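You operate a simulated robot arm through the tools that you are given. There is no shell and no other tool.

Carry out the task below with a simulated robot arm. There is one attempt and no reset: what you move stays moved.

TASK
Dry cap No. 72 in the small drier for as long as the wash card says.
Fine: then put it back in the short white tray and turn the dial to zero.

Only the result counts: the job must be done as asked and must still hold three seconds after the hand-in. Knocking over, shifting, dropping, spilling or breaking anything else fails it. A push-on lid holds only when it is set on centred and level and pressed home; a screw cap is set on level and turned clockwise until tight.

THE ROBOT
A 7-joint arm with a three-finger gripper, fixed in place. Base frame: the origin is at the foot of the arm, x ahead of it, y to its left, z up; the work surface is at about z = 0.22. Lengths are in m, angles in rad, forces in N, time in s.
With the tool pointing down near the work surface it reaches from about 0.56 to 0.68 m from the base axis. Its first joint turns from -2.897 to 2.897 rad. Payload 2.69 kg.
Tool frame: the origin (TCP) lies between the finger pads and is the grasp point; the fingertips stand 0.029 m ahead of it; z points along the fingers, y is the line along which they close. The gripper opens to 0.12 m. The gripper's body begins 0.078 m behind the TCP.
Orientation is told as [roll, pitch, yaw] about the base's x, y, z axes, in that order, counted from this pose: with the fingers straight down and closing along the base's y, the tool's x points along the base's -x, its y along +y and its z along -z.

THE INTERFACE
- The arm moves only by the tool step_arm. Its argument "motion" is text: rows parted by semicolons, each of 7 numbers parted by spaces: the turn, a rotation vector about the base's x, y, z in rad, then the shift along the base's x, y, z in m, then the closure in counts, from 0 (fully open) to 255 (shut). In form: wx wy wz tx ty tz jaw; .... A call has 1 to 20 rows; each row shifts and turns the commanded pose from where the row before left it. Rows are played at 5 a second. More than 0.05 m and 0.15 rad between two rows, or a gripper value outside its range, and nothing of the call is played. A pose out of reach is approached as far as the arm can. The call stops where the force on the tool passes 40 N (or 10 N more than at its start, if that is more) or the arm is blocked; 0.2 s more then pass. Each finger halts on what it meets, pressing with about 26 N; the grip force reading is that of the motor and also rises with nothing between the fingers. The clock runs only during rows and for 0.2 s after the last one: add rows that do not move to give the fingers time. The reply holds the time, the measured pose of the TCP, the force on the tool along the base axes, the opening and the grip force, in the units named above and with some noise, with the torque about the TCP (base axes, N m) and any sound that the robot's microphone picked up.
- Cameras (640 x 400 px; columns grow to the right, rows downward): "scene" is fixed at [0.208, 0.6429, 1.7734]; the picture's right is [-0.81, -0.59, 0.00], its down [-0.36, 0.49, -0.80] and it looks along [0.47, -0.64, -0.60] (base axes); focal length 374 px, centre (320, 200). "wrist" rides on the gripper at [0.063, 0, -0.104] in the tool frame; the picture's right is [0.00, 1.00, 0.00], its down [-0.83, 0.00, -0.56] and it looks along [-0.56, 0.00, 0.83] (tool axes); focal length 275 px, centre (320, 200). There is no depth. A picture from a camera that has moved, and an enlarged one, comes with that camera's place and axes in the base frame and with its lens. The place of the scene camera against the robot may be out by one fixed shift of up to 0.018 m in any direction.
- camera(camera): a new picture of that camera. The clock stands still meanwhile.
- raise_lower(by): slides the trunk up (or, below 0, down) by that many m; the arm rides with it, the base frame stays. It gives what a move gives, with no picture.
- enlarge(camera, box): a new picture of the part [left, top, right, bottom] of that camera's present view, enlarged. The clock stands still meanwhile.
- hand_in(): hands the job in; it is judged then, once.

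Places have to be worked out from the pictures, the camera data and where the tool is seen. Open the gripper and draw the arm clear of the work before you hand the job in, unless the task says otherwise.

The tools are called after "Call:" by a JSON object that holds its "api" and its "payload". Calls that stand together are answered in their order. step_arm: Moves the arm, as the interface text tells. Its arguments: {"type":"object","properties":{"motion":{"type":"string"}},"required":["motion"]} The other tools are called the same way: raise_lower (by) slides the trunk up or down; camera (camera) takes a picture; enlarge (camera, box) takes an enlarged picture of a part of a camera's view; hand_in () hands the job in.

At the start:

```text
t: 0.0
position: [0.4835, 0.0247, 1.3836]
tool_rot: [0.0, 0.0, -0.001]
ft_force: [0.4, 0.3, 0.7]
ft_torque: [-0.02, 0.03, 0.02]
finger_gap: 0.12
finger_force: 0.0
trunk travel left (down, up): [-0.375, 0.211]
```

scene: 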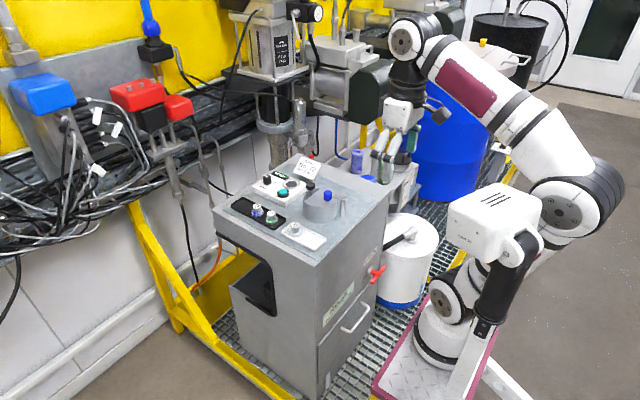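
wrist: 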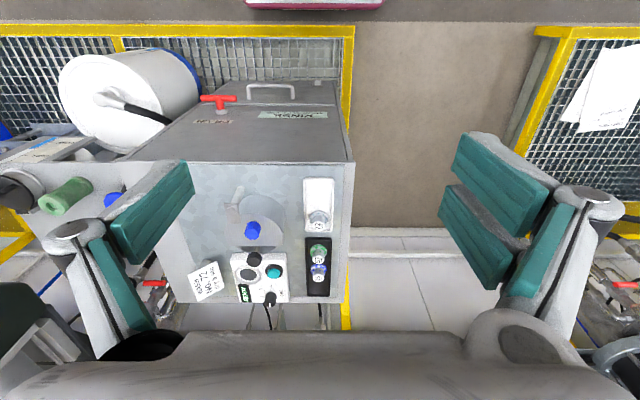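

I'll start by looking closely at the work area from the scene camera and the wrist camera.

Call:
{"api": "enlarge", "payload": {"camera": "scene", "box": [210, 140, 370, 260]}}

Call:
{"api": "enlarge", "payload": {"camera": "wrist", "box": [170, 160, 350, 310]}}

```text
3.33 times, centred on (290, 200) of scene
camera zoom: at [0.208, 0.6429, 1.7734], right [-0.81, -0.59, 0.0], down [-0.36, 0.49, -0.8], along [0.47, -0.64, -0.6], focal length 1247 px, centre (420, 200)
```

zoom: 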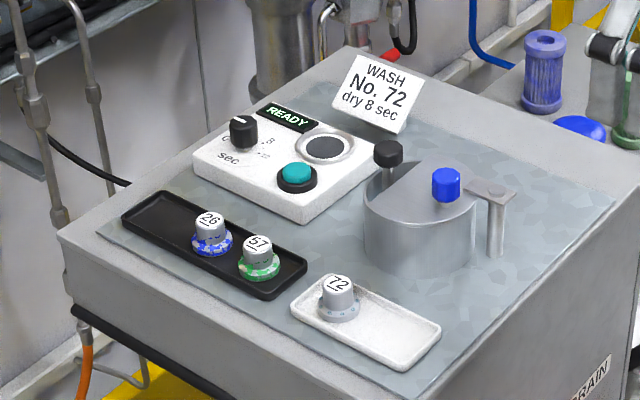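

```text
2.67 times, centred on (260, 235) of wrist
camera zoom: at [0.42, 0.0239, 1.4882], right [0.0, 1.0, 0.0], down [0.83, 0.0, 0.56], along [0.56, 0.0, -0.83], focal length 734 px, centre (480, 107)
```

zoom: 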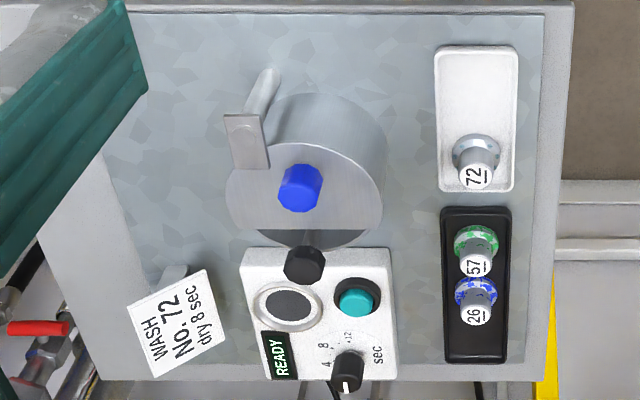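

The cabinet top carries two trays, a control box with dial and button, a card "No. 72 dry 8 sec", and a drum with a lid. I'll zoom in more on the drier and the controls to understand the mechanism.

Call:
{"api": "enlarge", "payload": {"camera": "scene", "box": [290, 170, 350, 215]}}

Call:
{"api": "enlarge", "payload": {"camera": "wrist", "box": [220, 175, 300, 240]}}

Call:
{"api": "enlarge", "payload": {"camera": "wrist", "box": [225, 245, 295, 310]}}

Call:
{"api": "enlarge", "payload": {"camera": "scene", "box": [250, 165, 310, 210]}}

Call:
{"api": "enlarge", "payload": {"camera": "scene", "box": [235, 190, 325, 255]}}

```text
8.89 times, centred on (320, 192) of scene
camera zoom: at [0.208, 0.6429, 1.7734], right [-0.81, -0.59, 0.0], down [-0.36, 0.49, -0.8], along [0.47, -0.64, -0.6], focal length 3326 px, centre (320, 267)
```

zoom: 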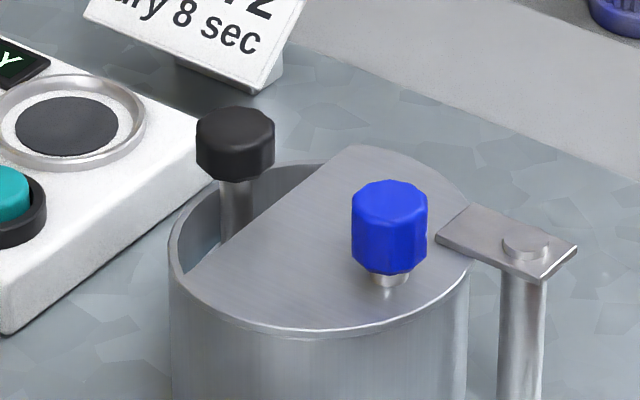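

```text
6.15 times, centred on (260, 208) of wrist
camera zoom: at [0.42, 0.0239, 1.4882], right [0.0, 1.0, 0.0], down [0.83, 0.0, 0.56], along [0.56, 0.0, -0.83], focal length 1694 px, centre (689, 154)
```

zoom: 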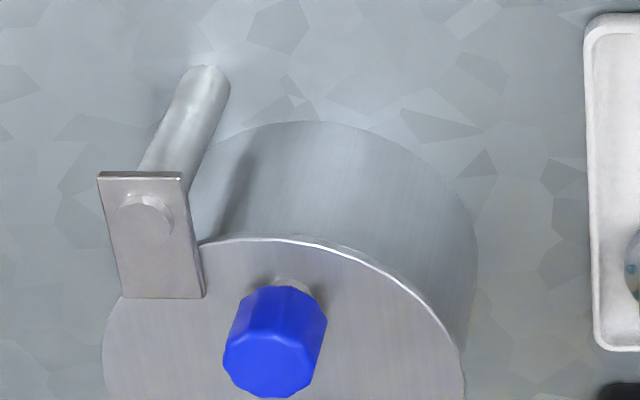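

```text
6.15 times, centred on (260, 278) of wrist
camera zoom: at [0.42, 0.0239, 1.4882], right [0.0, 1.0, 0.0], down [0.83, 0.0, 0.56], along [0.56, 0.0, -0.83], focal length 1694 px, centre (689, -277)
```

zoom: 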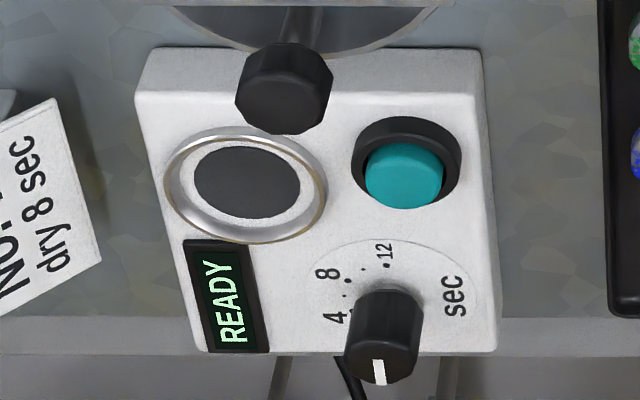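

```text
8.89 times, centred on (280, 188) of scene
camera zoom: at [0.208, 0.6429, 1.7734], right [-0.81, -0.59, 0.0], down [-0.36, 0.49, -0.8], along [0.47, -0.64, -0.6], focal length 3326 px, centre (676, 311)
```

zoom: 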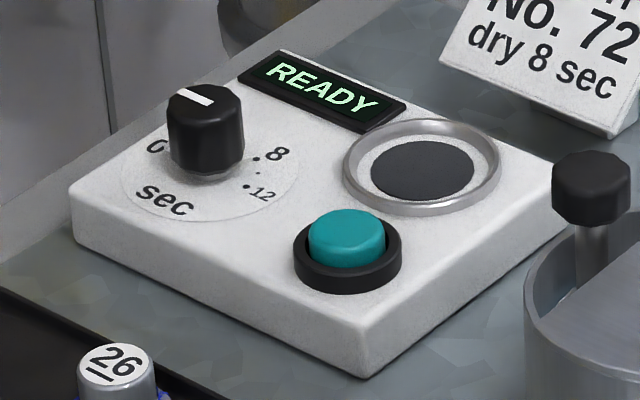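

```text
6.15 times, centred on (280, 222) of scene
camera zoom: at [0.208, 0.6429, 1.7734], right [-0.81, -0.59, 0.0], down [-0.36, 0.49, -0.8], along [0.47, -0.64, -0.6], focal length 2303 px, centre (566, 62)
```

zoom: 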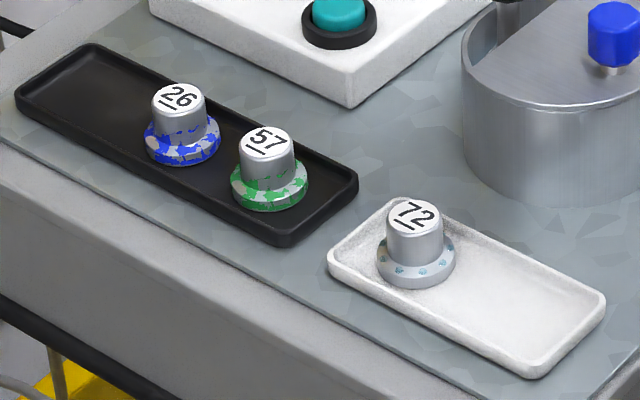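

The card says 8 sec; the drum has a blue knob on a part-lid, a black knob on a rod in the opening, and a bracket on a post. I'll move the tool (clear, high above) toward the drum to get a closer wrist view and test reach.

Call:
{"api": "step_arm", "payload": {"motion": "0 0 0 0.02 -0.02 0 0; 0 0 0 0.02 -0.02 0 0; 0 0 0 0.02 -0.02 0 0; 0 0 0 0.02 -0.02 0 0; 0 0 0 0.02 -0.02 0 0; 0 0 0 0 -0.02 0 0; 0 0 0 0 0 0 0"}}

Call:
{"api": "camera", "payload": {"camera": "wrist"}}

Call:
{"api": "camera", "payload": {"camera": "scene"}}

```text
t: 1.6
position: [0.582, -0.0969, 1.3835]
tool_rot: [0.002, 0.001, 0.0]
ft_force: [-0.1, -0.4, 0.5]
ft_torque: [-0.01, -0.05, 0.02]
finger_gap: 0.12
finger_force: 0.0
trunk travel left (down, up): [-0.375, 0.211]
```

```text
taken
camera wrist: at [0.5197, -0.0967, 1.4877], right [0.0, 1.0, 0.0], down [0.83, 0.0, 0.56], along [0.56, 0.0, -0.83], focal length 275 px, centre (320, 200)
```

wrist: 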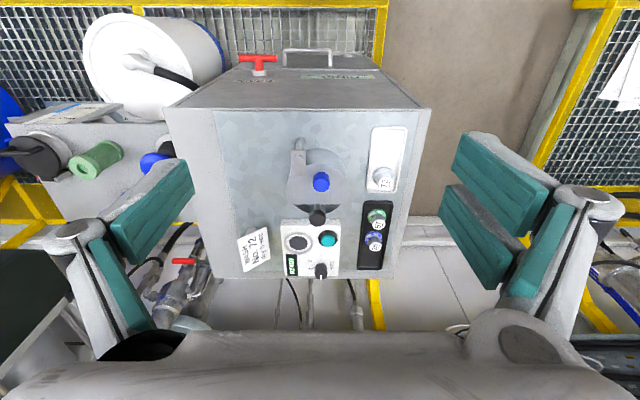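

```text
taken
```

scene: 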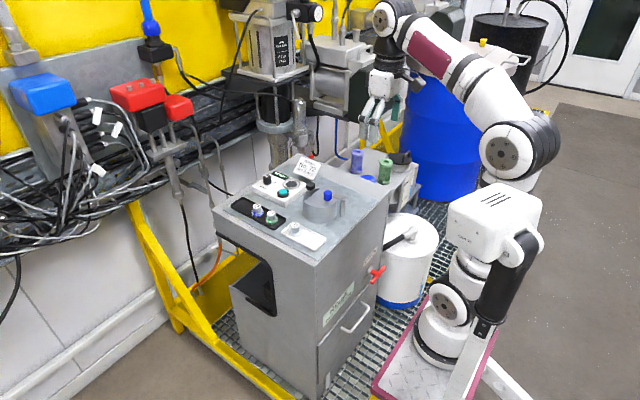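

The wrist view is now centred above the drum. I triangulate the blue knob top at about (0.737, -0.095, 1.126). I'll zoom for details.

Call:
{"api": "enlarge", "payload": {"camera": "wrist", "box": [265, 130, 375, 210]}}

Call:
{"api": "enlarge", "payload": {"camera": "wrist", "box": [265, 195, 375, 285]}}

Call:
{"api": "enlarge", "payload": {"camera": "wrist", "box": [340, 110, 440, 280]}}

Call:
{"api": "enlarge", "payload": {"camera": "wrist", "box": [220, 210, 300, 290]}}

```text
5.00 times, centred on (320, 170) of wrist
camera zoom: at [0.5197, -0.0967, 1.4877], right [0.0, 1.0, 0.0], down [0.83, 0.0, 0.56], along [0.56, 0.0, -0.83], focal length 1376 px, centre (320, 350)
```

zoom: 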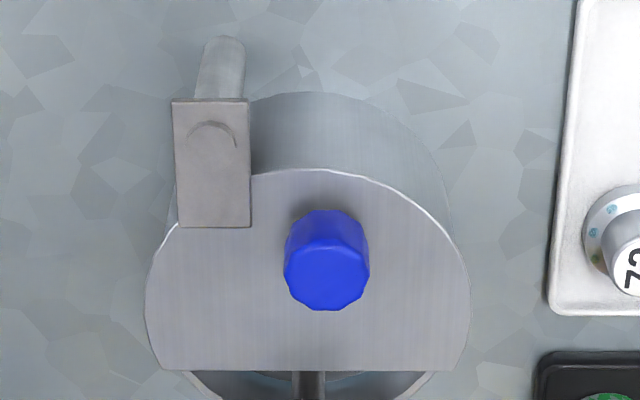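

```text
4.44 times, centred on (320, 240) of wrist
camera zoom: at [0.5197, -0.0967, 1.4877], right [0.0, 1.0, 0.0], down [0.83, 0.0, 0.56], along [0.56, 0.0, -0.83], focal length 1224 px, centre (320, 22)
```

zoom: 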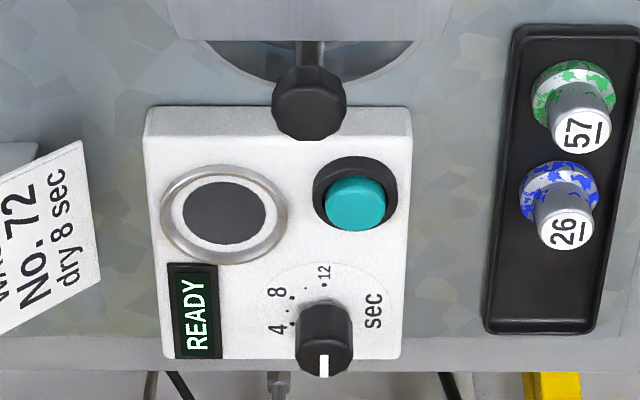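

```text
2.35 times, centred on (390, 195) of wrist
camera zoom: at [0.5197, -0.0967, 1.4877], right [0.0, 1.0, 0.0], down [0.83, 0.0, 0.56], along [0.56, 0.0, -0.83], focal length 648 px, centre (155, 212)
```

zoom: 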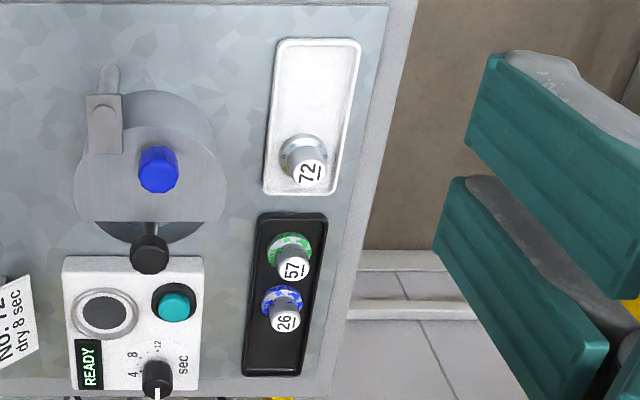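

```text
5.00 times, centred on (260, 250) of wrist
camera zoom: at [0.5197, -0.0967, 1.4877], right [0.0, 1.0, 0.0], down [0.83, 0.0, 0.56], along [0.56, 0.0, -0.83], focal length 1376 px, centre (620, -50)
```

zoom: 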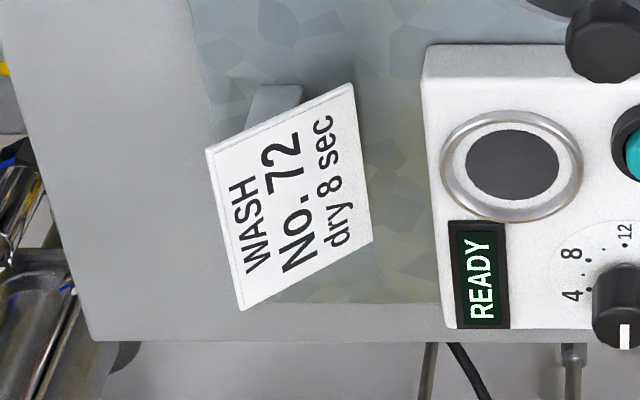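

The lid plate (radius ≈0.056, cut at a chord) covers all but the far segment of the drum where the black knob's rod stands; the bracket on the post overlaps the lid. I'll move further forward to look down into the drum and at the control box.

Call:
{"api": "step_arm", "payload": {"motion": "0 0 0 0.03 0 0 0; 0 0 0 0.03 0 0 0; 0 0 0 0.03 0 0 0; 0 0 0 0.03 0 0 0; 0 0 0 0.03 0 -0.01 0; 0 0 0 0.03 0 -0.01 0; 0 0 0 0.02 0 -0.01 0; 0 0 0 0 0 0 0"}}

Call:
{"api": "camera", "payload": {"camera": "wrist"}}

Call:
{"api": "enlarge", "payload": {"camera": "wrist", "box": [260, 40, 380, 130]}}

Call:
{"api": "enlarge", "payload": {"camera": "wrist", "box": [250, 110, 400, 230]}}

```text
t: 3.4
position: [0.7831, -0.0966, 1.3537]
tool_rot: [0.0, 0.0, 0.0]
ft_force: [-0.3, -0.6, 0.2]
ft_torque: [-0.05, 0.02, -0.01]
finger_gap: 0.1202
finger_force: 0.1
trunk travel left (down, up): [-0.375, 0.211]
```

```text
taken
camera wrist: at [0.7207, -0.0961, 1.4581], right [0.0, 1.0, 0.0], down [0.83, 0.0, 0.56], along [0.56, 0.0, -0.83], focal length 275 px, centre (320, 200)
```

wrist: 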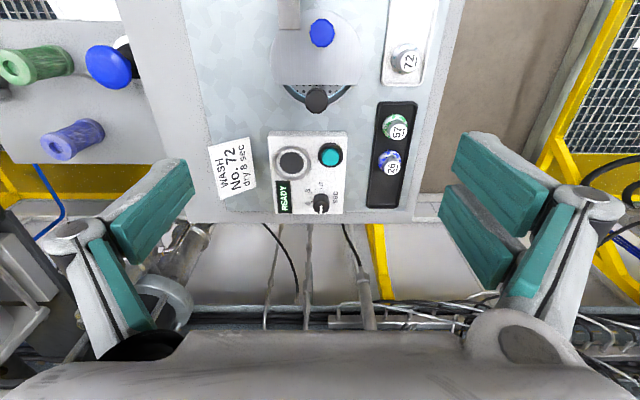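

```text
4.44 times, centred on (320, 85) of wrist
camera zoom: at [0.7207, -0.0961, 1.4581], right [0.0, 1.0, 0.0], down [0.83, 0.0, 0.56], along [0.56, 0.0, -0.83], focal length 1224 px, centre (320, 711)
```

zoom: 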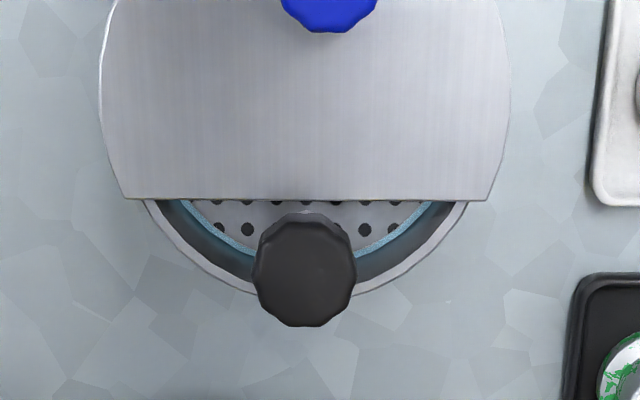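

```text
3.33 times, centred on (325, 170) of wrist
camera zoom: at [0.7207, -0.0961, 1.4581], right [0.0, 1.0, 0.0], down [0.83, 0.0, 0.56], along [0.56, 0.0, -0.83], focal length 918 px, centre (303, 300)
```

zoom: 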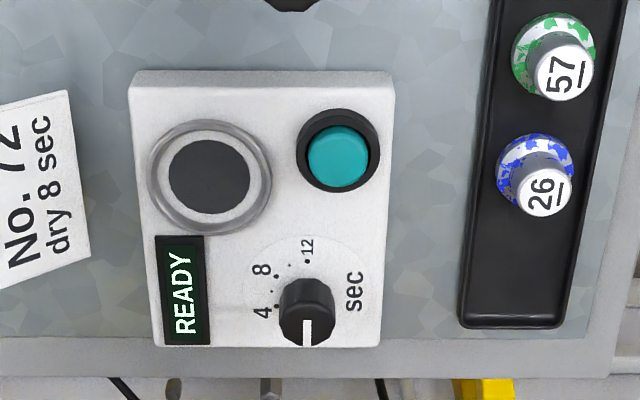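

The inside of the drum shows a perforated basket whose handle is the black knob, so the lid has to be swung aside about the post via the blue knob. I'll turn the tool to yaw −90° above the blue knob so the fingers will close along x (clear of the bracket) and look again.

Call:
{"api": "step_arm", "payload": {"motion": "0 0 -0.1428 -0.004 0 0 0; 0 0 -0.1428 -0.004 0 0 0; 0 0 -0.1428 -0.004 0 0 0; 0 0 -0.1428 -0.004 0 0 0; 0 0 -0.1428 -0.004 0 0 0; 0 0 -0.1428 -0.004 0 0 0; 0 0 -0.1428 -0.004 0 0 0; 0 0 -0.1428 -0.004 0 0 0; 0 0 -0.1428 -0.004 0 0 0; 0 0 -0.1428 -0.005 0.001 0 0; 0 0 -0.1428 -0.005 0.001 0 0; 0 0 0 0 0 0 0"}}

Call:
{"api": "camera", "payload": {"camera": "wrist"}}

Call:
{"api": "camera", "payload": {"camera": "scene"}}

```text
t: 6.0
position: [0.7372, -0.0947, 1.3545]
tool_rot: [-0.001, -0.002, -1.573]
ft_force: [0.2, 0.4, -0.8]
ft_torque: [-0.01, 0.04, -0.03]
finger_gap: 0.1199
finger_force: 0.0
trunk travel left (down, up): [-0.375, 0.211]
```

```text
taken
camera wrist: at [0.7365, -0.0312, 1.4582], right [1.0, 0.0, 0.0], down [0.0, -0.83, 0.56], along [0.0, -0.56, -0.83], focal length 275 px, centre (320, 200)
```

wrist: 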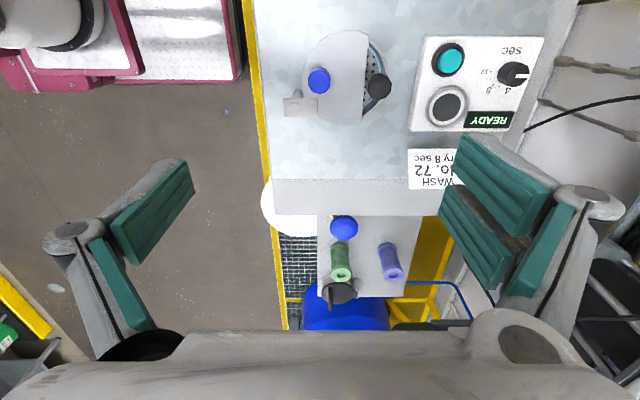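

```text
taken
```

scene: 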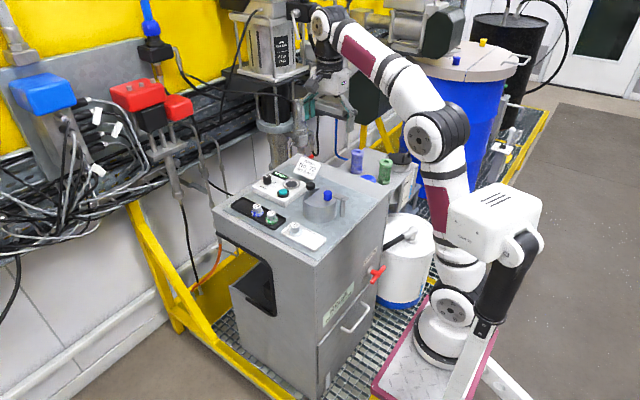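

Rotation works. I'll zoom into this new side view for the drum, bracket and controls.

Call:
{"api": "enlarge", "payload": {"camera": "wrist", "box": [270, 20, 410, 130]}}

Call:
{"api": "enlarge", "payload": {"camera": "wrist", "box": [400, 25, 560, 140]}}

```text
3.64 times, centred on (340, 75) of wrist
camera zoom: at [0.7365, -0.0312, 1.4582], right [1.0, 0.0, 0.0], down [0.0, -0.83, 0.56], along [0.0, -0.56, -0.83], focal length 1001 px, centre (247, 654)
```

zoom: 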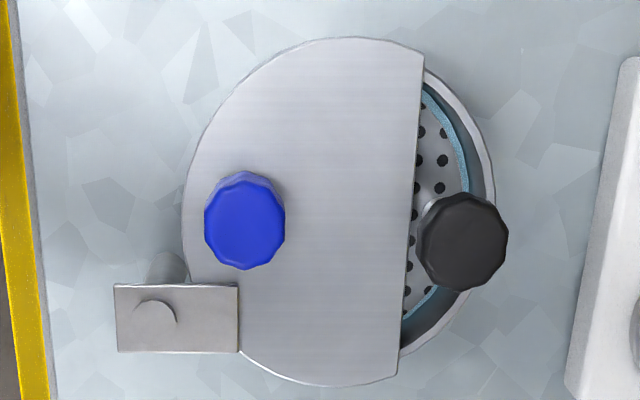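

```text
3.48 times, centred on (480, 82) of wrist
camera zoom: at [0.7365, -0.0312, 1.4582], right [1.0, 0.0, 0.0], down [0.0, -0.83, 0.56], along [0.0, -0.56, -0.83], focal length 958 px, centre (-236, 609)
```

zoom: 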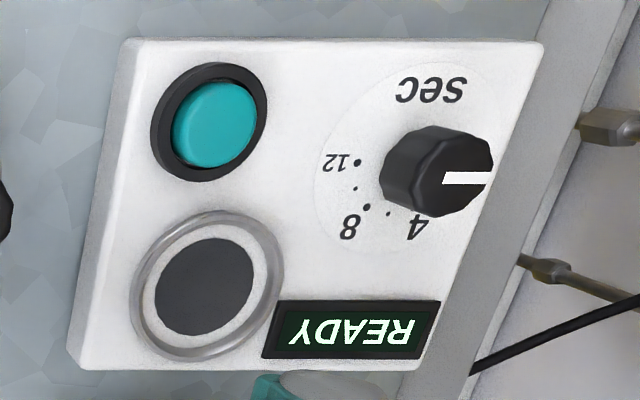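

The knob is centred at x≈0.737, y≈−0.0945 in this view too. I'll half-close the fingers and descend to just above the knob, then check.

Call:
{"api": "step_arm", "payload": {"motion": "0 0 0 0 0 -0.02 127; 0 0 0 0 0 -0.025 127; 0 0 0 0 0 -0.025 127; 0 0 0 0 0 -0.025 127; 0 0 0 0 0 -0.025 127; 0 0 0 0 0 -0.025 127; 0 0 0 0 0 -0.025 127; 0 0 0 0 0 -0.01 127; 0 0 0 0 0 0 127"}}

Call:
{"api": "camera", "payload": {"camera": "wrist"}}

Call:
{"api": "camera", "payload": {"camera": "scene"}}

```text
t: 8.0
position: [0.737, -0.0951, 1.1732]
tool_rot: [-0.001, -0.001, -1.57]
ft_force: [-1.0, -0.6, 0.4]
ft_torque: [-0.03, -0.03, 0.0]
finger_gap: 0.06
finger_force: 0.0
trunk travel left (down, up): [-0.375, 0.211]
```

```text
taken
camera wrist: at [0.7367, -0.0315, 1.2783], right [1.0, 0.0, 0.0], down [0.0, -0.83, 0.56], along [0.0, -0.56, -0.83], focal length 275 px, centre (320, 200)
```

wrist: 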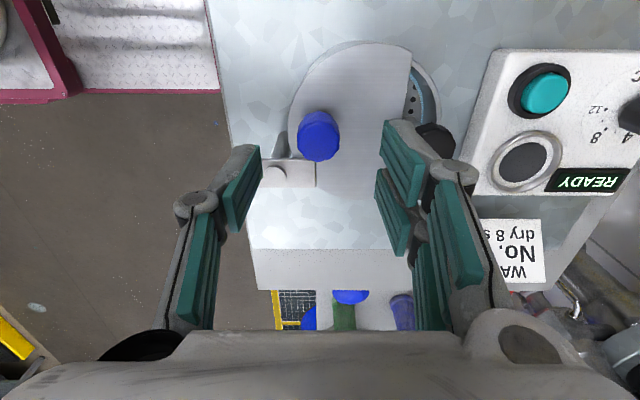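

```text
taken
```

scene: 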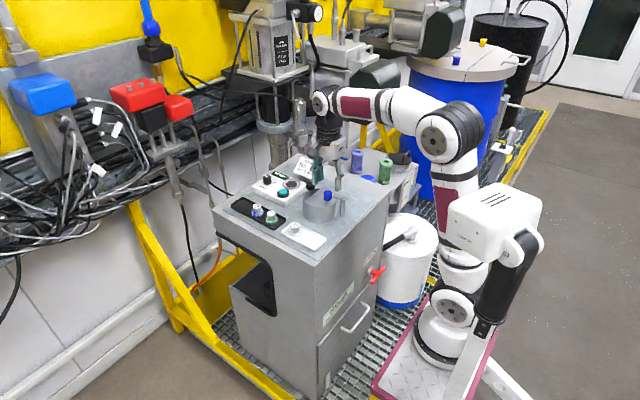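

Call:
{"api": "enlarge", "payload": {"camera": "wrist", "box": [240, 80, 420, 200]}}

Call:
{"api": "enlarge", "payload": {"camera": "scene", "box": [290, 150, 370, 220]}}

```text
3.33 times, centred on (330, 140) of wrist
camera zoom: at [0.7367, -0.0315, 1.2783], right [1.0, 0.0, 0.0], down [0.0, -0.83, 0.56], along [0.0, -0.56, -0.83], focal length 918 px, centre (287, 400)
```

zoom: 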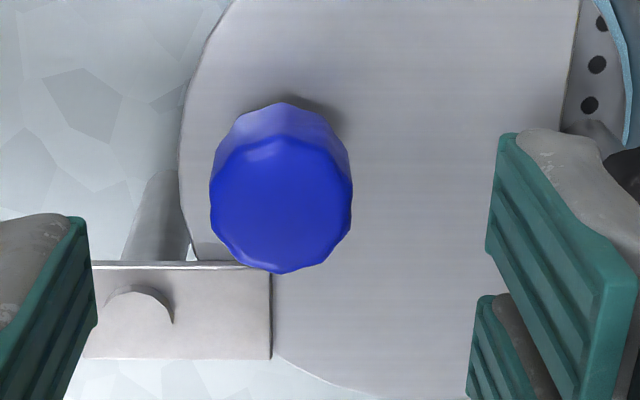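

```text
5.71 times, centred on (330, 185) of scene
camera zoom: at [0.208, 0.6429, 1.7734], right [-0.81, -0.59, 0.0], down [-0.36, 0.49, -0.8], along [0.47, -0.64, -0.6], focal length 2138 px, centre (263, 286)
```

zoom: 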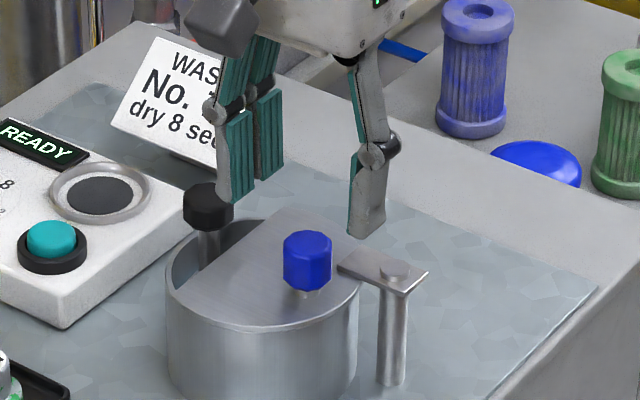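

Fingers straddle the blue knob well clear of the bracket and black knob. I'll descend so the tips stay just above the lid plate, watching for force.

Call:
{"api": "step_arm", "payload": {"motion": "0 0 0 0 0 -0.015 127; 0 0 0 0 0 -0.01 127; 0 0 0 0 0 -0.01 127; 0 0 0 0 0 -0.005 127; 0 0 0 0 0 -0.003 127; 0 0 0 0 0 0 127"}}

Call:
{"api": "enlarge", "payload": {"camera": "scene", "box": [290, 160, 370, 220]}}

Call:
{"api": "camera", "payload": {"camera": "wrist"}}

```text
t: 9.4
position: [0.7373, -0.0948, 1.1312]
tool_rot: [0.0, -0.001, -1.57]
ft_force: [-0.2, 0.0, 0.0]
ft_torque: [0.01, -0.02, 0.0]
finger_gap: 0.0603
finger_force: 0.0
trunk travel left (down, up): [-0.375, 0.211]
```

```text
6.67 times, centred on (330, 190) of scene
camera zoom: at [0.208, 0.6429, 1.7734], right [-0.81, -0.59, 0.0], down [-0.36, 0.49, -0.8], along [0.47, -0.64, -0.6], focal length 2495 px, centre (253, 267)
```

zoom: 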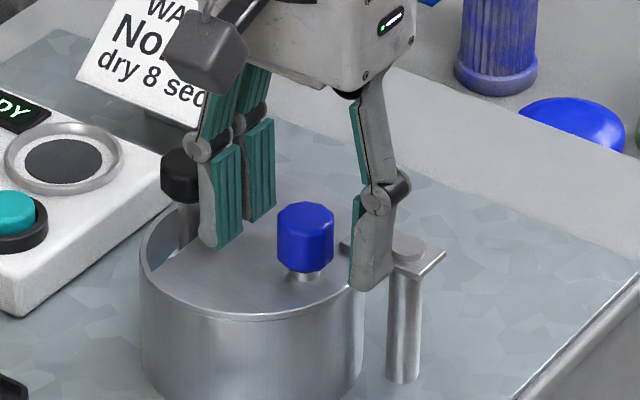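

```text
taken
camera wrist: at [0.7368, -0.031, 1.2352], right [1.0, 0.0, 0.0], down [0.0, -0.83, 0.56], along [0.0, -0.56, -0.83], focal length 275 px, centre (320, 200)
```

wrist: 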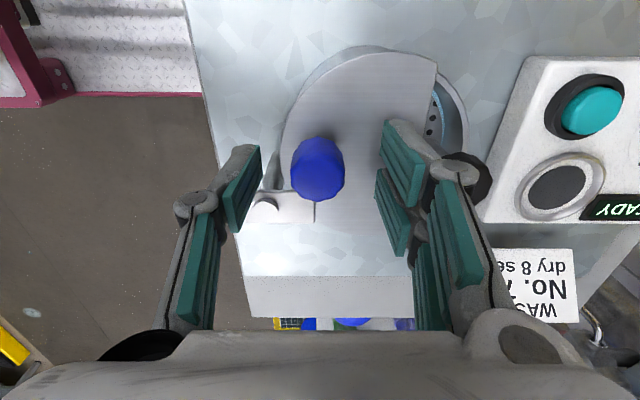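

The tips are at lid level with the knob between them. I'll close on the blue knob.

Call:
{"api": "step_arm", "payload": {"motion": "0 0 0 0 0 0 180; 0 0 0 0 0 0 255; 0 0 0 0 0 0 255; 0 0 0 0 0 0 255"}}

Call:
{"api": "camera", "payload": {"camera": "wrist"}}

```text
t: 10.4
position: [0.7377, -0.0949, 1.131]
tool_rot: [-0.001, -0.002, -1.57]
ft_force: [-2.0, -2.4, -1.4]
ft_torque: [-0.09, 0.03, 0.05]
finger_gap: 0.0244
finger_force: 44.8
trunk travel left (down, up): [-0.375, 0.211]
```

```text
taken
camera wrist: at [0.7367, -0.0312, 1.2353], right [1.0, 0.0, 0.0], down [0.0, -0.83, 0.56], along [0.0, -0.56, -0.83], focal length 275 px, centre (320, 200)
```

wrist: 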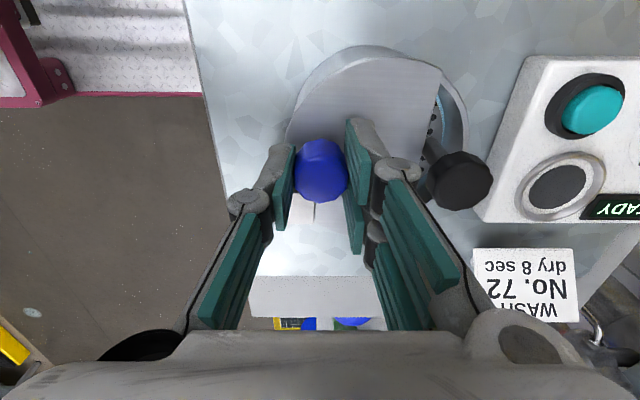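

Knob is gripped (gap 24 mm). I'll test a small counter-clockwise swing about the post (≈0.703, −0.129) and read the force.

Call:
{"api": "step_arm", "payload": {"motion": "0 0 0.05 -0.0017 0.0017 0 255; 0 0 0.05 -0.0019 0.0016 0 255; 0 0 0 0 0 0 255"}}

Call:
{"api": "camera", "payload": {"camera": "wrist"}}

```text
t: 11.2
position: [0.735, -0.0946, 1.1296]
tool_rot: [0.003, -0.002, -1.473]
ft_force: [16.5, -16.8, -0.3]
ft_torque: [-0.36, -0.57, -0.2]
finger_gap: 0.0243
finger_force: 45.3
trunk travel left (down, up): [-0.375, 0.211]
```

```text
taken
camera wrist: at [0.7282, -0.0304, 1.2351], right [0.99, 0.1, 0.0], down [0.08, -0.83, 0.56], along [0.06, -0.55, -0.83], focal length 275 px, centre (320, 200)
```

wrist: 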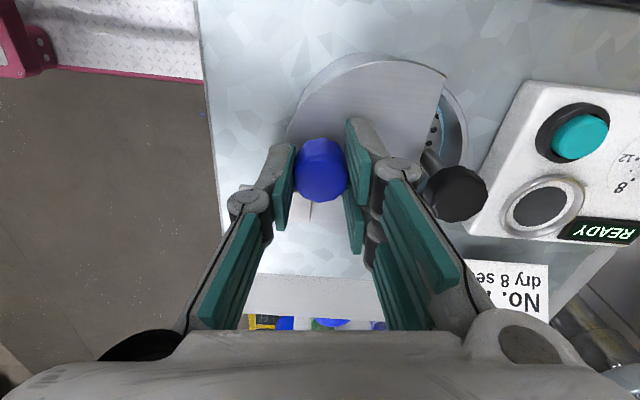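

Pushing that way meets ~23 N with little motion, so the lid doesn't freely swing counter-clockwise. I'll back off to neutral and try a gentle lift instead.

Call:
{"api": "step_arm", "payload": {"motion": "0 0 -0.05 0.0019 -0.0016 0 255; 0 0 -0.05 0.0017 -0.0017 0 255; 0 0 0 0 0 0 255"}}

Call:
{"api": "step_arm", "payload": {"motion": "0 0 0 0 0 0.002 255; 0 0 0 0 0 0.002 255; 0 0 0 0 0 0 255"}}

Call:
{"api": "camera", "payload": {"camera": "wrist"}}

```text
t: 12.0
position: [0.7367, -0.0935, 1.1304]
tool_rot: [-0.002, 0.001, -1.57]
ft_force: [-3.0, -8.7, 8.3]
ft_torque: [-0.45, 0.24, 0.11]
finger_gap: 0.0242
finger_force: 44.8
trunk travel left (down, up): [-0.375, 0.211]
```

```text
t: 12.8
position: [0.736, -0.0952, 1.1324]
tool_rot: [-0.006, 0.002, -1.571]
ft_force: [-8.9, -7.4, -33.7]
ft_torque: [-0.12, 0.16, -0.04]
finger_gap: 0.0248
finger_force: 45.4
trunk travel left (down, up): [-0.375, 0.211]
```

```text
taken
camera wrist: at [0.7369, -0.0315, 1.2368], right [1.0, 0.0, -0.01], down [0.01, -0.83, 0.55], along [0.0, -0.55, -0.83], focal length 275 px, centre (320, 200)
```

wrist: 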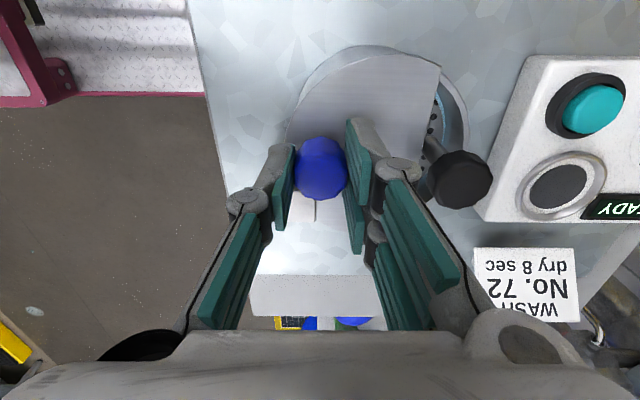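

Lifting 4 mm builds 34 N, so the lid is held down vertically — maybe the bar on the post is a turn-latch. I'll relax, release the knob and look closer at the bar.

Call:
{"api": "step_arm", "payload": {"motion": "0 0 0 0 0 -0.002 255; 0 0 0 0 0 -0.002 255; 0 0 0 0 0 0 255; 0 0 0 0 0 0 127; 0 0 0 0 0 0 127; 0 0 0 0 0 0.01 127; 0 0 0 0 0 0.02 127; 0 0 0 0 0 0.02 127; 0 0 0 0 0 0.02 127; 0 0 0 0 0 0 127"}}

Call:
{"api": "enlarge", "payload": {"camera": "scene", "box": [300, 180, 360, 220]}}

Call:
{"api": "enlarge", "payload": {"camera": "wrist", "box": [250, 80, 390, 180]}}

```text
t: 15.0
position: [0.7385, -0.0942, 1.2014]
tool_rot: [-0.001, -0.001, -1.571]
ft_force: [0.3, 0.8, 0.2]
ft_torque: [0.0, 0.01, 0.02]
finger_gap: 0.0605
finger_force: 0.0
trunk travel left (down, up): [-0.375, 0.211]
```

```text
10.00 times, centred on (330, 200) of scene
camera zoom: at [0.208, 0.6429, 1.7734], right [-0.81, -0.59, 0.0], down [-0.36, 0.49, -0.8], along [0.47, -0.64, -0.6], focal length 3742 px, centre (220, 200)
```

zoom: 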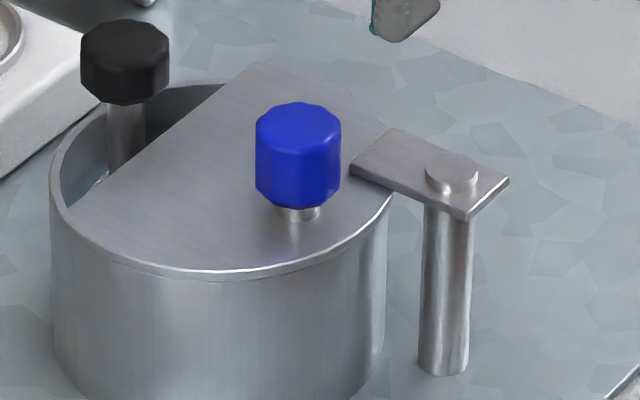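

```text
4.00 times, centred on (320, 130) of wrist
camera zoom: at [0.7362, -0.0312, 1.3055], right [1.0, 0.0, 0.0], down [0.0, -0.83, 0.56], along [0.0, -0.56, -0.83], focal length 1101 px, centre (320, 480)
```

zoom: 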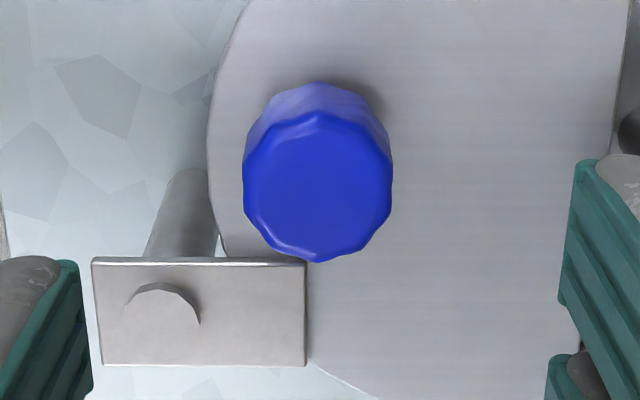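

The bar sits on top of the lid edge and is pinned on the post – it looks like a turn-latch holding the lid. I'll rotate back to yaw 0 and move above the bar so the fingers straddle its width.

Call:
{"api": "step_arm", "payload": {"motion": "0 0 0.1428 -0.0023 -0.0032 0 170; 0 0 0.1428 -0.0023 -0.0032 0 170; 0 0 0.1428 -0.0023 -0.0032 0 170; 0 0 0.1428 -0.0023 -0.0032 0 170; 0 0 0.1428 -0.0023 -0.0032 0 170; 0 0 0.1428 -0.0023 -0.0032 0 170; 0 0 0.1428 -0.0023 -0.0032 0 170; 0 0 0.1428 -0.0023 -0.0032 0 170; 0 0 0.1428 -0.0023 -0.0032 0 170; 0 0 0.1428 -0.0023 -0.0032 0 170; 0 0 0.1428 -0.0023 -0.0036 0 170; 0 0 0 0 0 0 170"}}

Call:
{"api": "camera", "payload": {"camera": "wrist"}}

Call:
{"api": "enlarge", "payload": {"camera": "wrist", "box": [260, 60, 400, 180]}}

```text
t: 17.6
position: [0.7122, -0.13, 1.2003]
tool_rot: [0.0, 0.001, 0.001]
ft_force: [0.0, -1.0, -0.2]
ft_torque: [0.01, 0.01, 0.02]
finger_gap: 0.04
finger_force: 0.1
trunk travel left (down, up): [-0.375, 0.211]
```

```text
taken
camera wrist: at [0.6484, -0.1298, 1.3052], right [-0.01, 1.0, 0.0], down [0.83, 0.01, 0.56], along [0.56, 0.0, -0.83], focal length 275 px, centre (320, 200)
```

wrist: 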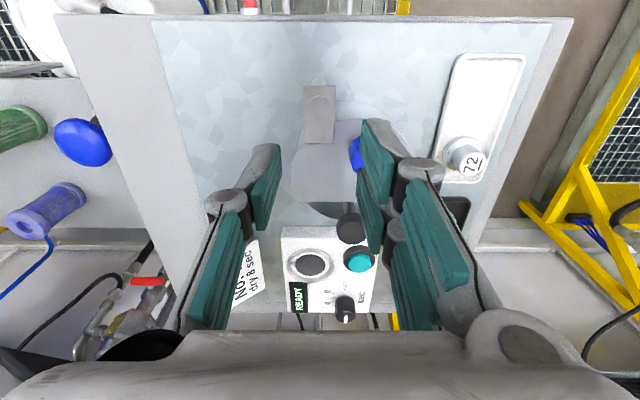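

```text
3.33 times, centred on (330, 120) of wrist
camera zoom: at [0.6484, -0.1298, 1.3052], right [-0.01, 1.0, 0.0], down [0.83, 0.01, 0.56], along [0.56, 0.0, -0.83], focal length 918 px, centre (287, 467)
```

zoom: 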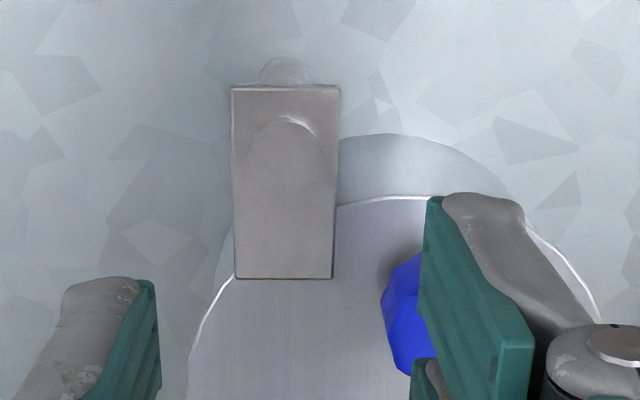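

The bar is centred at y≈−0.130, x 0.691–0.735, pin at x≈0.703. I'll lower the straddling fingers to just above the lid, then feel for contact with 1-mm steps.

Call:
{"api": "step_arm", "payload": {"motion": "0 0 0 0 0 -0.02 183; 0 0 0 0 0 -0.02 183; 0 0 0 0 0 -0.015 183; 0 0 0 0 0 -0.01 183; 0 0 0 0 0 -0.005 183; 0 0 0 0 0 0 183"}}

Call:
{"api": "camera", "payload": {"camera": "wrist"}}

Call:
{"api": "enlarge", "payload": {"camera": "scene", "box": [290, 165, 370, 225]}}

```text
t: 18.5
position: [0.7135, -0.1283, 1.1507]
tool_rot: [-0.001, -0.018, 0.001]
ft_force: [1.8, 2.2, 10.2]
ft_torque: [0.31, -0.24, -0.03]
finger_gap: 0.0377
finger_force: 1.1
trunk travel left (down, up): [-0.375, 0.211]
stopped in row 4: the force on the tool passed its limit at 50 N (the readings are from after the stop); the commanded pose is now the measured one
```

```text
taken
camera wrist: at [0.6494, -0.1284, 1.2544], right [-0.01, 1.0, 0.0], down [0.82, 0.01, 0.57], along [0.57, 0.0, -0.82], focal length 275 px, centre (320, 200)
```

wrist: 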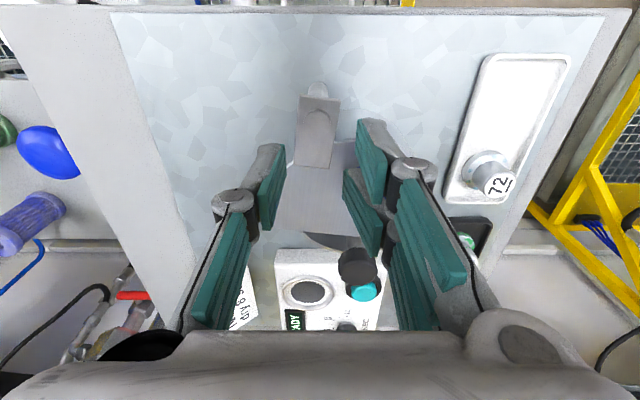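

```text
6.67 times, centred on (330, 195) of scene
camera zoom: at [0.208, 0.6429, 1.7734], right [-0.81, -0.59, 0.0], down [-0.36, 0.49, -0.8], along [0.47, -0.64, -0.6], focal length 2495 px, centre (253, 233)
```

zoom: 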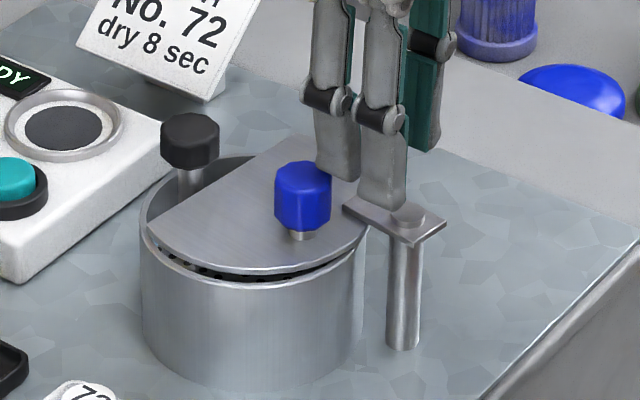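

The jaw actually has two side‑by‑side fingers on its +y side and one caught the blue knob; the lid also tilted slightly, so it is a separate lid held by the latch. I'll raise off immediately and look.

Call:
{"api": "step_arm", "payload": {"motion": "0 0 0 0 0 0.01 170; 0 0 0 0 0 0.02 170; 0 0 0 0 0 0.02 170; 0 0 0 0 0 0 170"}}

Call:
{"api": "enlarge", "payload": {"camera": "scene", "box": [290, 165, 370, 225]}}

Call:
{"api": "camera", "payload": {"camera": "wrist"}}

```text
t: 19.5
position: [0.7139, -0.1288, 1.1988]
tool_rot: [-0.001, -0.014, 0.0]
ft_force: [-0.1, -0.4, -0.1]
ft_torque: [-0.01, -0.02, 0.0]
finger_gap: 0.04
finger_force: 0.0
trunk travel left (down, up): [-0.375, 0.211]
```

```text
6.67 times, centred on (330, 195) of scene
camera zoom: at [0.208, 0.6429, 1.7734], right [-0.81, -0.59, 0.0], down [-0.36, 0.49, -0.8], along [0.47, -0.64, -0.6], focal length 2495 px, centre (253, 233)
```

zoom: 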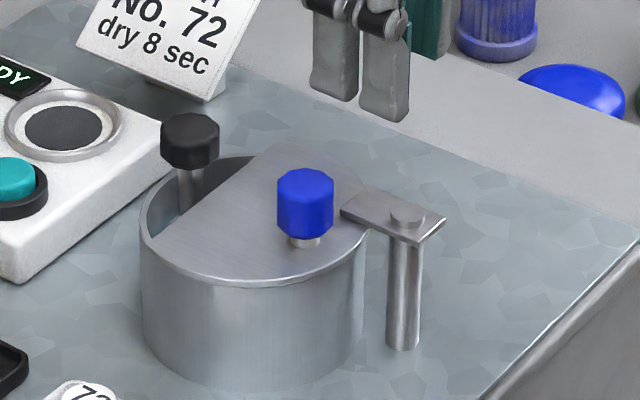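

```text
taken
camera wrist: at [0.6494, -0.129, 1.3033], right [0.0, 1.0, 0.0], down [0.82, 0.0, 0.57], along [0.57, 0.0, -0.82], focal length 275 px, centre (320, 200)
```

wrist: 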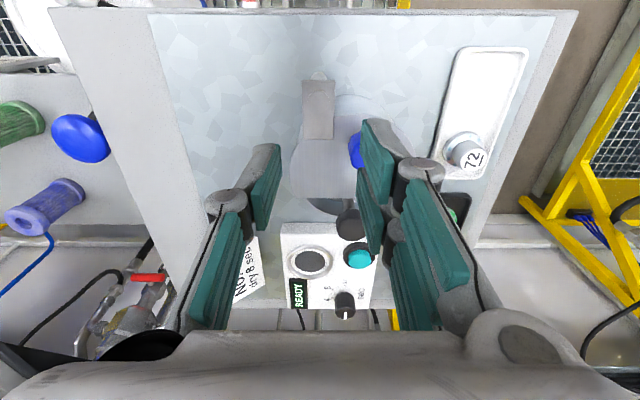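

The lid returned flat, confirming it's a loose lid held by the turn‑latch. With the two‑finger jaw (±~13 mm in x) I'll centre the grip on the latch pin (x≈0.700) so the far finger passes in front of the knob, narrow the gap to 34 mm, and descend in checked steps.

Call:
{"api": "step_arm", "payload": {"motion": "0 0.014 0 -0.007 -0.0006 0 183; 0 0 0 -0.007 -0.0006 0 183; 0 0 0 0 0 -0.02 183; 0 0 0 0 0 -0.015 183; 0 0 0 0 0 0 183"}}

Call:
{"api": "camera", "payload": {"camera": "wrist"}}

Call:
{"api": "enlarge", "payload": {"camera": "scene", "box": [290, 165, 370, 225]}}

Call:
{"api": "enlarge", "payload": {"camera": "wrist", "box": [240, 80, 400, 200]}}

```text
t: 20.7
position: [0.6996, -0.131, 1.1645]
tool_rot: [0.0, 0.0, 0.0]
ft_force: [0.0, 0.6, 0.1]
ft_torque: [0.02, 0.0, -0.02]
finger_gap: 0.0338
finger_force: 0.0
trunk travel left (down, up): [-0.375, 0.211]
```

```text
taken
camera wrist: at [0.6369, -0.1305, 1.2691], right [0.0, 1.0, 0.0], down [0.83, 0.0, 0.56], along [0.56, 0.0, -0.83], focal length 275 px, centre (320, 200)
```

wrist: 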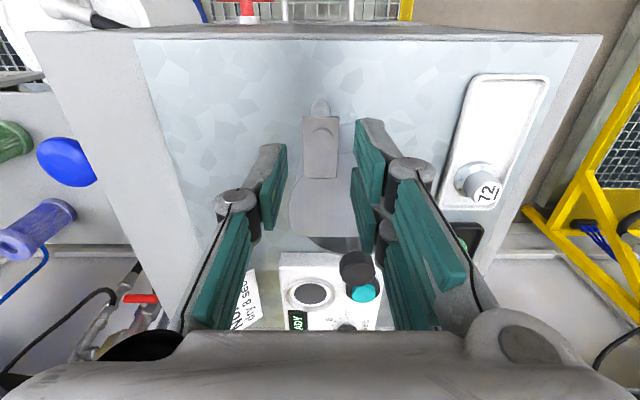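

```text
6.67 times, centred on (330, 195) of scene
camera zoom: at [0.208, 0.6429, 1.7734], right [-0.81, -0.59, 0.0], down [-0.36, 0.49, -0.8], along [0.47, -0.64, -0.6], focal length 2495 px, centre (253, 233)
```

zoom: 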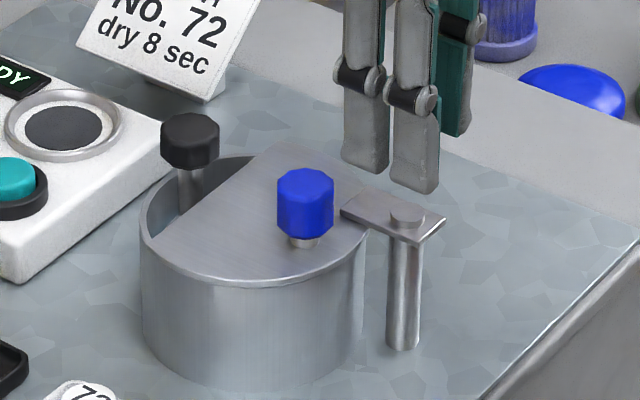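

```text
3.33 times, centred on (320, 140) of wrist
camera zoom: at [0.6369, -0.1305, 1.2691], right [0.0, 1.0, 0.0], down [0.83, 0.0, 0.56], along [0.56, 0.0, -0.83], focal length 918 px, centre (320, 400)
```

zoom: 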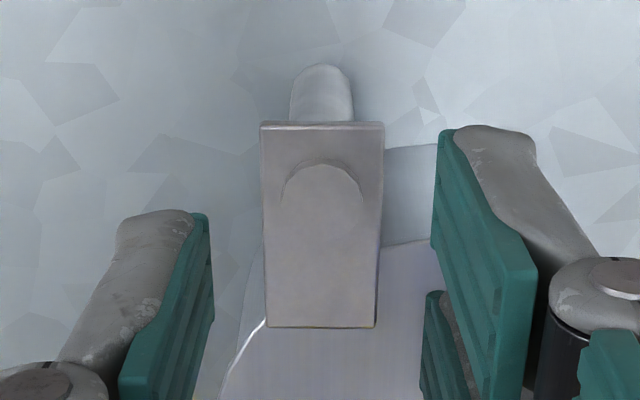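

Finger geometry confirmed; clearances to the knob are about 5 mm. I'll descend to tips ≈1.101, then feel down in 1-mm steps.

Call:
{"api": "step_arm", "payload": {"motion": "0 0 0 0 0 -0.01 183; 0 0 0 0 0 -0.01 183; 0 0 0 0 0 -0.01 183; 0 0 0 0 0 -0.0045 183; 0 0 0 0 0 0 183"}}

Call:
{"api": "enlarge", "payload": {"camera": "scene", "box": [300, 175, 360, 220]}}

Call:
{"api": "enlarge", "payload": {"camera": "wrist", "box": [240, 80, 400, 200]}}

```text
t: 21.9
position: [0.6992, -0.1291, 1.1297]
tool_rot: [-0.001, 0.002, -0.001]
ft_force: [-0.3, 0.3, 0.2]
ft_torque: [0.01, 0.0, -0.01]
finger_gap: 0.0337
finger_force: 0.1
trunk travel left (down, up): [-0.375, 0.211]
```

```text
8.89 times, centred on (330, 198) of scene
camera zoom: at [0.208, 0.6429, 1.7734], right [-0.81, -0.59, 0.0], down [-0.36, 0.49, -0.8], along [0.47, -0.64, -0.6], focal length 3326 px, centre (231, 222)
```

zoom: 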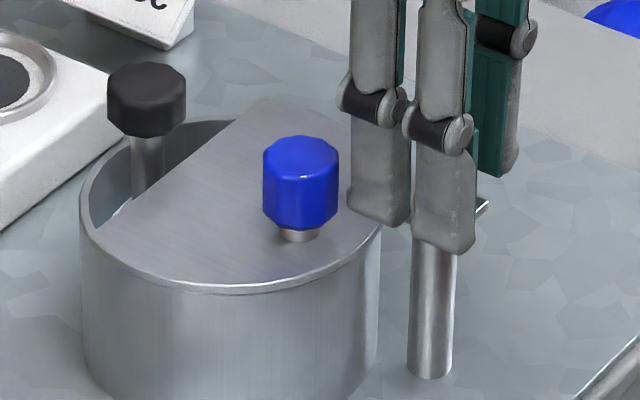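

```text
3.33 times, centred on (320, 140) of wrist
camera zoom: at [0.6361, -0.1302, 1.2348], right [0.0, 1.0, 0.0], down [0.83, 0.0, 0.56], along [0.56, 0.0, -0.83], focal length 918 px, centre (320, 400)
```

zoom: 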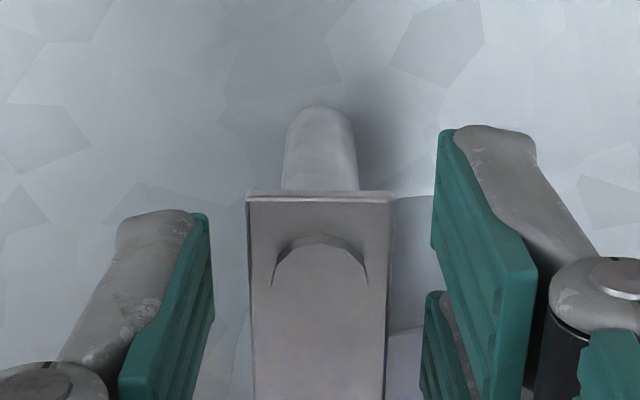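

Call:
{"api": "step_arm", "payload": {"motion": "0 0 0 0 0 -0.001 183; 0 0 0 0 0 -0.001 183; 0 0 0 0 0 0 183"}}

Call:
{"api": "step_arm", "payload": {"motion": "0 0 0 0 0 -0.001 183; 0 0 0 0 0 -0.001 183; 0 0 0 0 0 0 183"}}

```text
t: 22.7
position: [0.6989, -0.1307, 1.1279]
tool_rot: [-0.001, 0.001, 0.0]
ft_force: [0.9, 0.0, -0.7]
ft_torque: [0.0, 0.01, 0.0]
finger_gap: 0.0337
finger_force: 0.1
trunk travel left (down, up): [-0.375, 0.211]
```

```text
t: 23.5
position: [0.6996, -0.1317, 1.1265]
tool_rot: [0.001, 0.0, 0.0]
ft_force: [-0.3, -0.1, -0.1]
ft_torque: [0.0, -0.04, 0.04]
finger_gap: 0.0339
finger_force: 0.1
trunk travel left (down, up): [-0.375, 0.211]
```

No contact yet with tips at ≈1.097. I'll go down two more millimetres, watching the force.

Call:
{"api": "step_arm", "payload": {"motion": "0 0 0 0 0 -0.001 183; 0 0 0 0 0 0 183"}}

Call:
{"api": "step_arm", "payload": {"motion": "0 0 0 0 0 -0.001 183; 0 0 0 0 0 0 183"}}

Call:
{"api": "enlarge", "payload": {"camera": "scene", "box": [300, 175, 360, 220]}}

```text
t: 24.1
position: [0.6986, -0.1312, 1.1255]
tool_rot: [0.0, -0.001, -0.001]
ft_force: [-0.9, -0.2, 0.1]
ft_torque: [-0.05, 0.01, -0.01]
finger_gap: 0.0337
finger_force: 0.1
trunk travel left (down, up): [-0.375, 0.211]
```

```text
t: 24.7
position: [0.7002, -0.1299, 1.125]
tool_rot: [0.0, -0.001, -0.001]
ft_force: [-0.4, 0.6, 0.5]
ft_torque: [-0.02, 0.02, -0.01]
finger_gap: 0.0339
finger_force: 0.0
trunk travel left (down, up): [-0.375, 0.211]
```

```text
8.89 times, centred on (330, 198) of scene
camera zoom: at [0.208, 0.6429, 1.7734], right [-0.81, -0.59, 0.0], down [-0.36, 0.49, -0.8], along [0.47, -0.64, -0.6], focal length 3326 px, centre (231, 222)
```

zoom: 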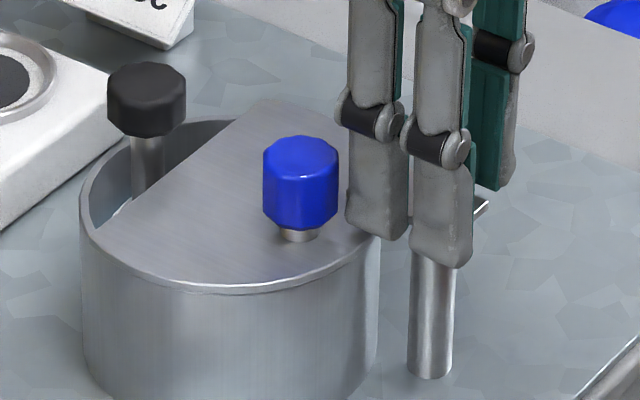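

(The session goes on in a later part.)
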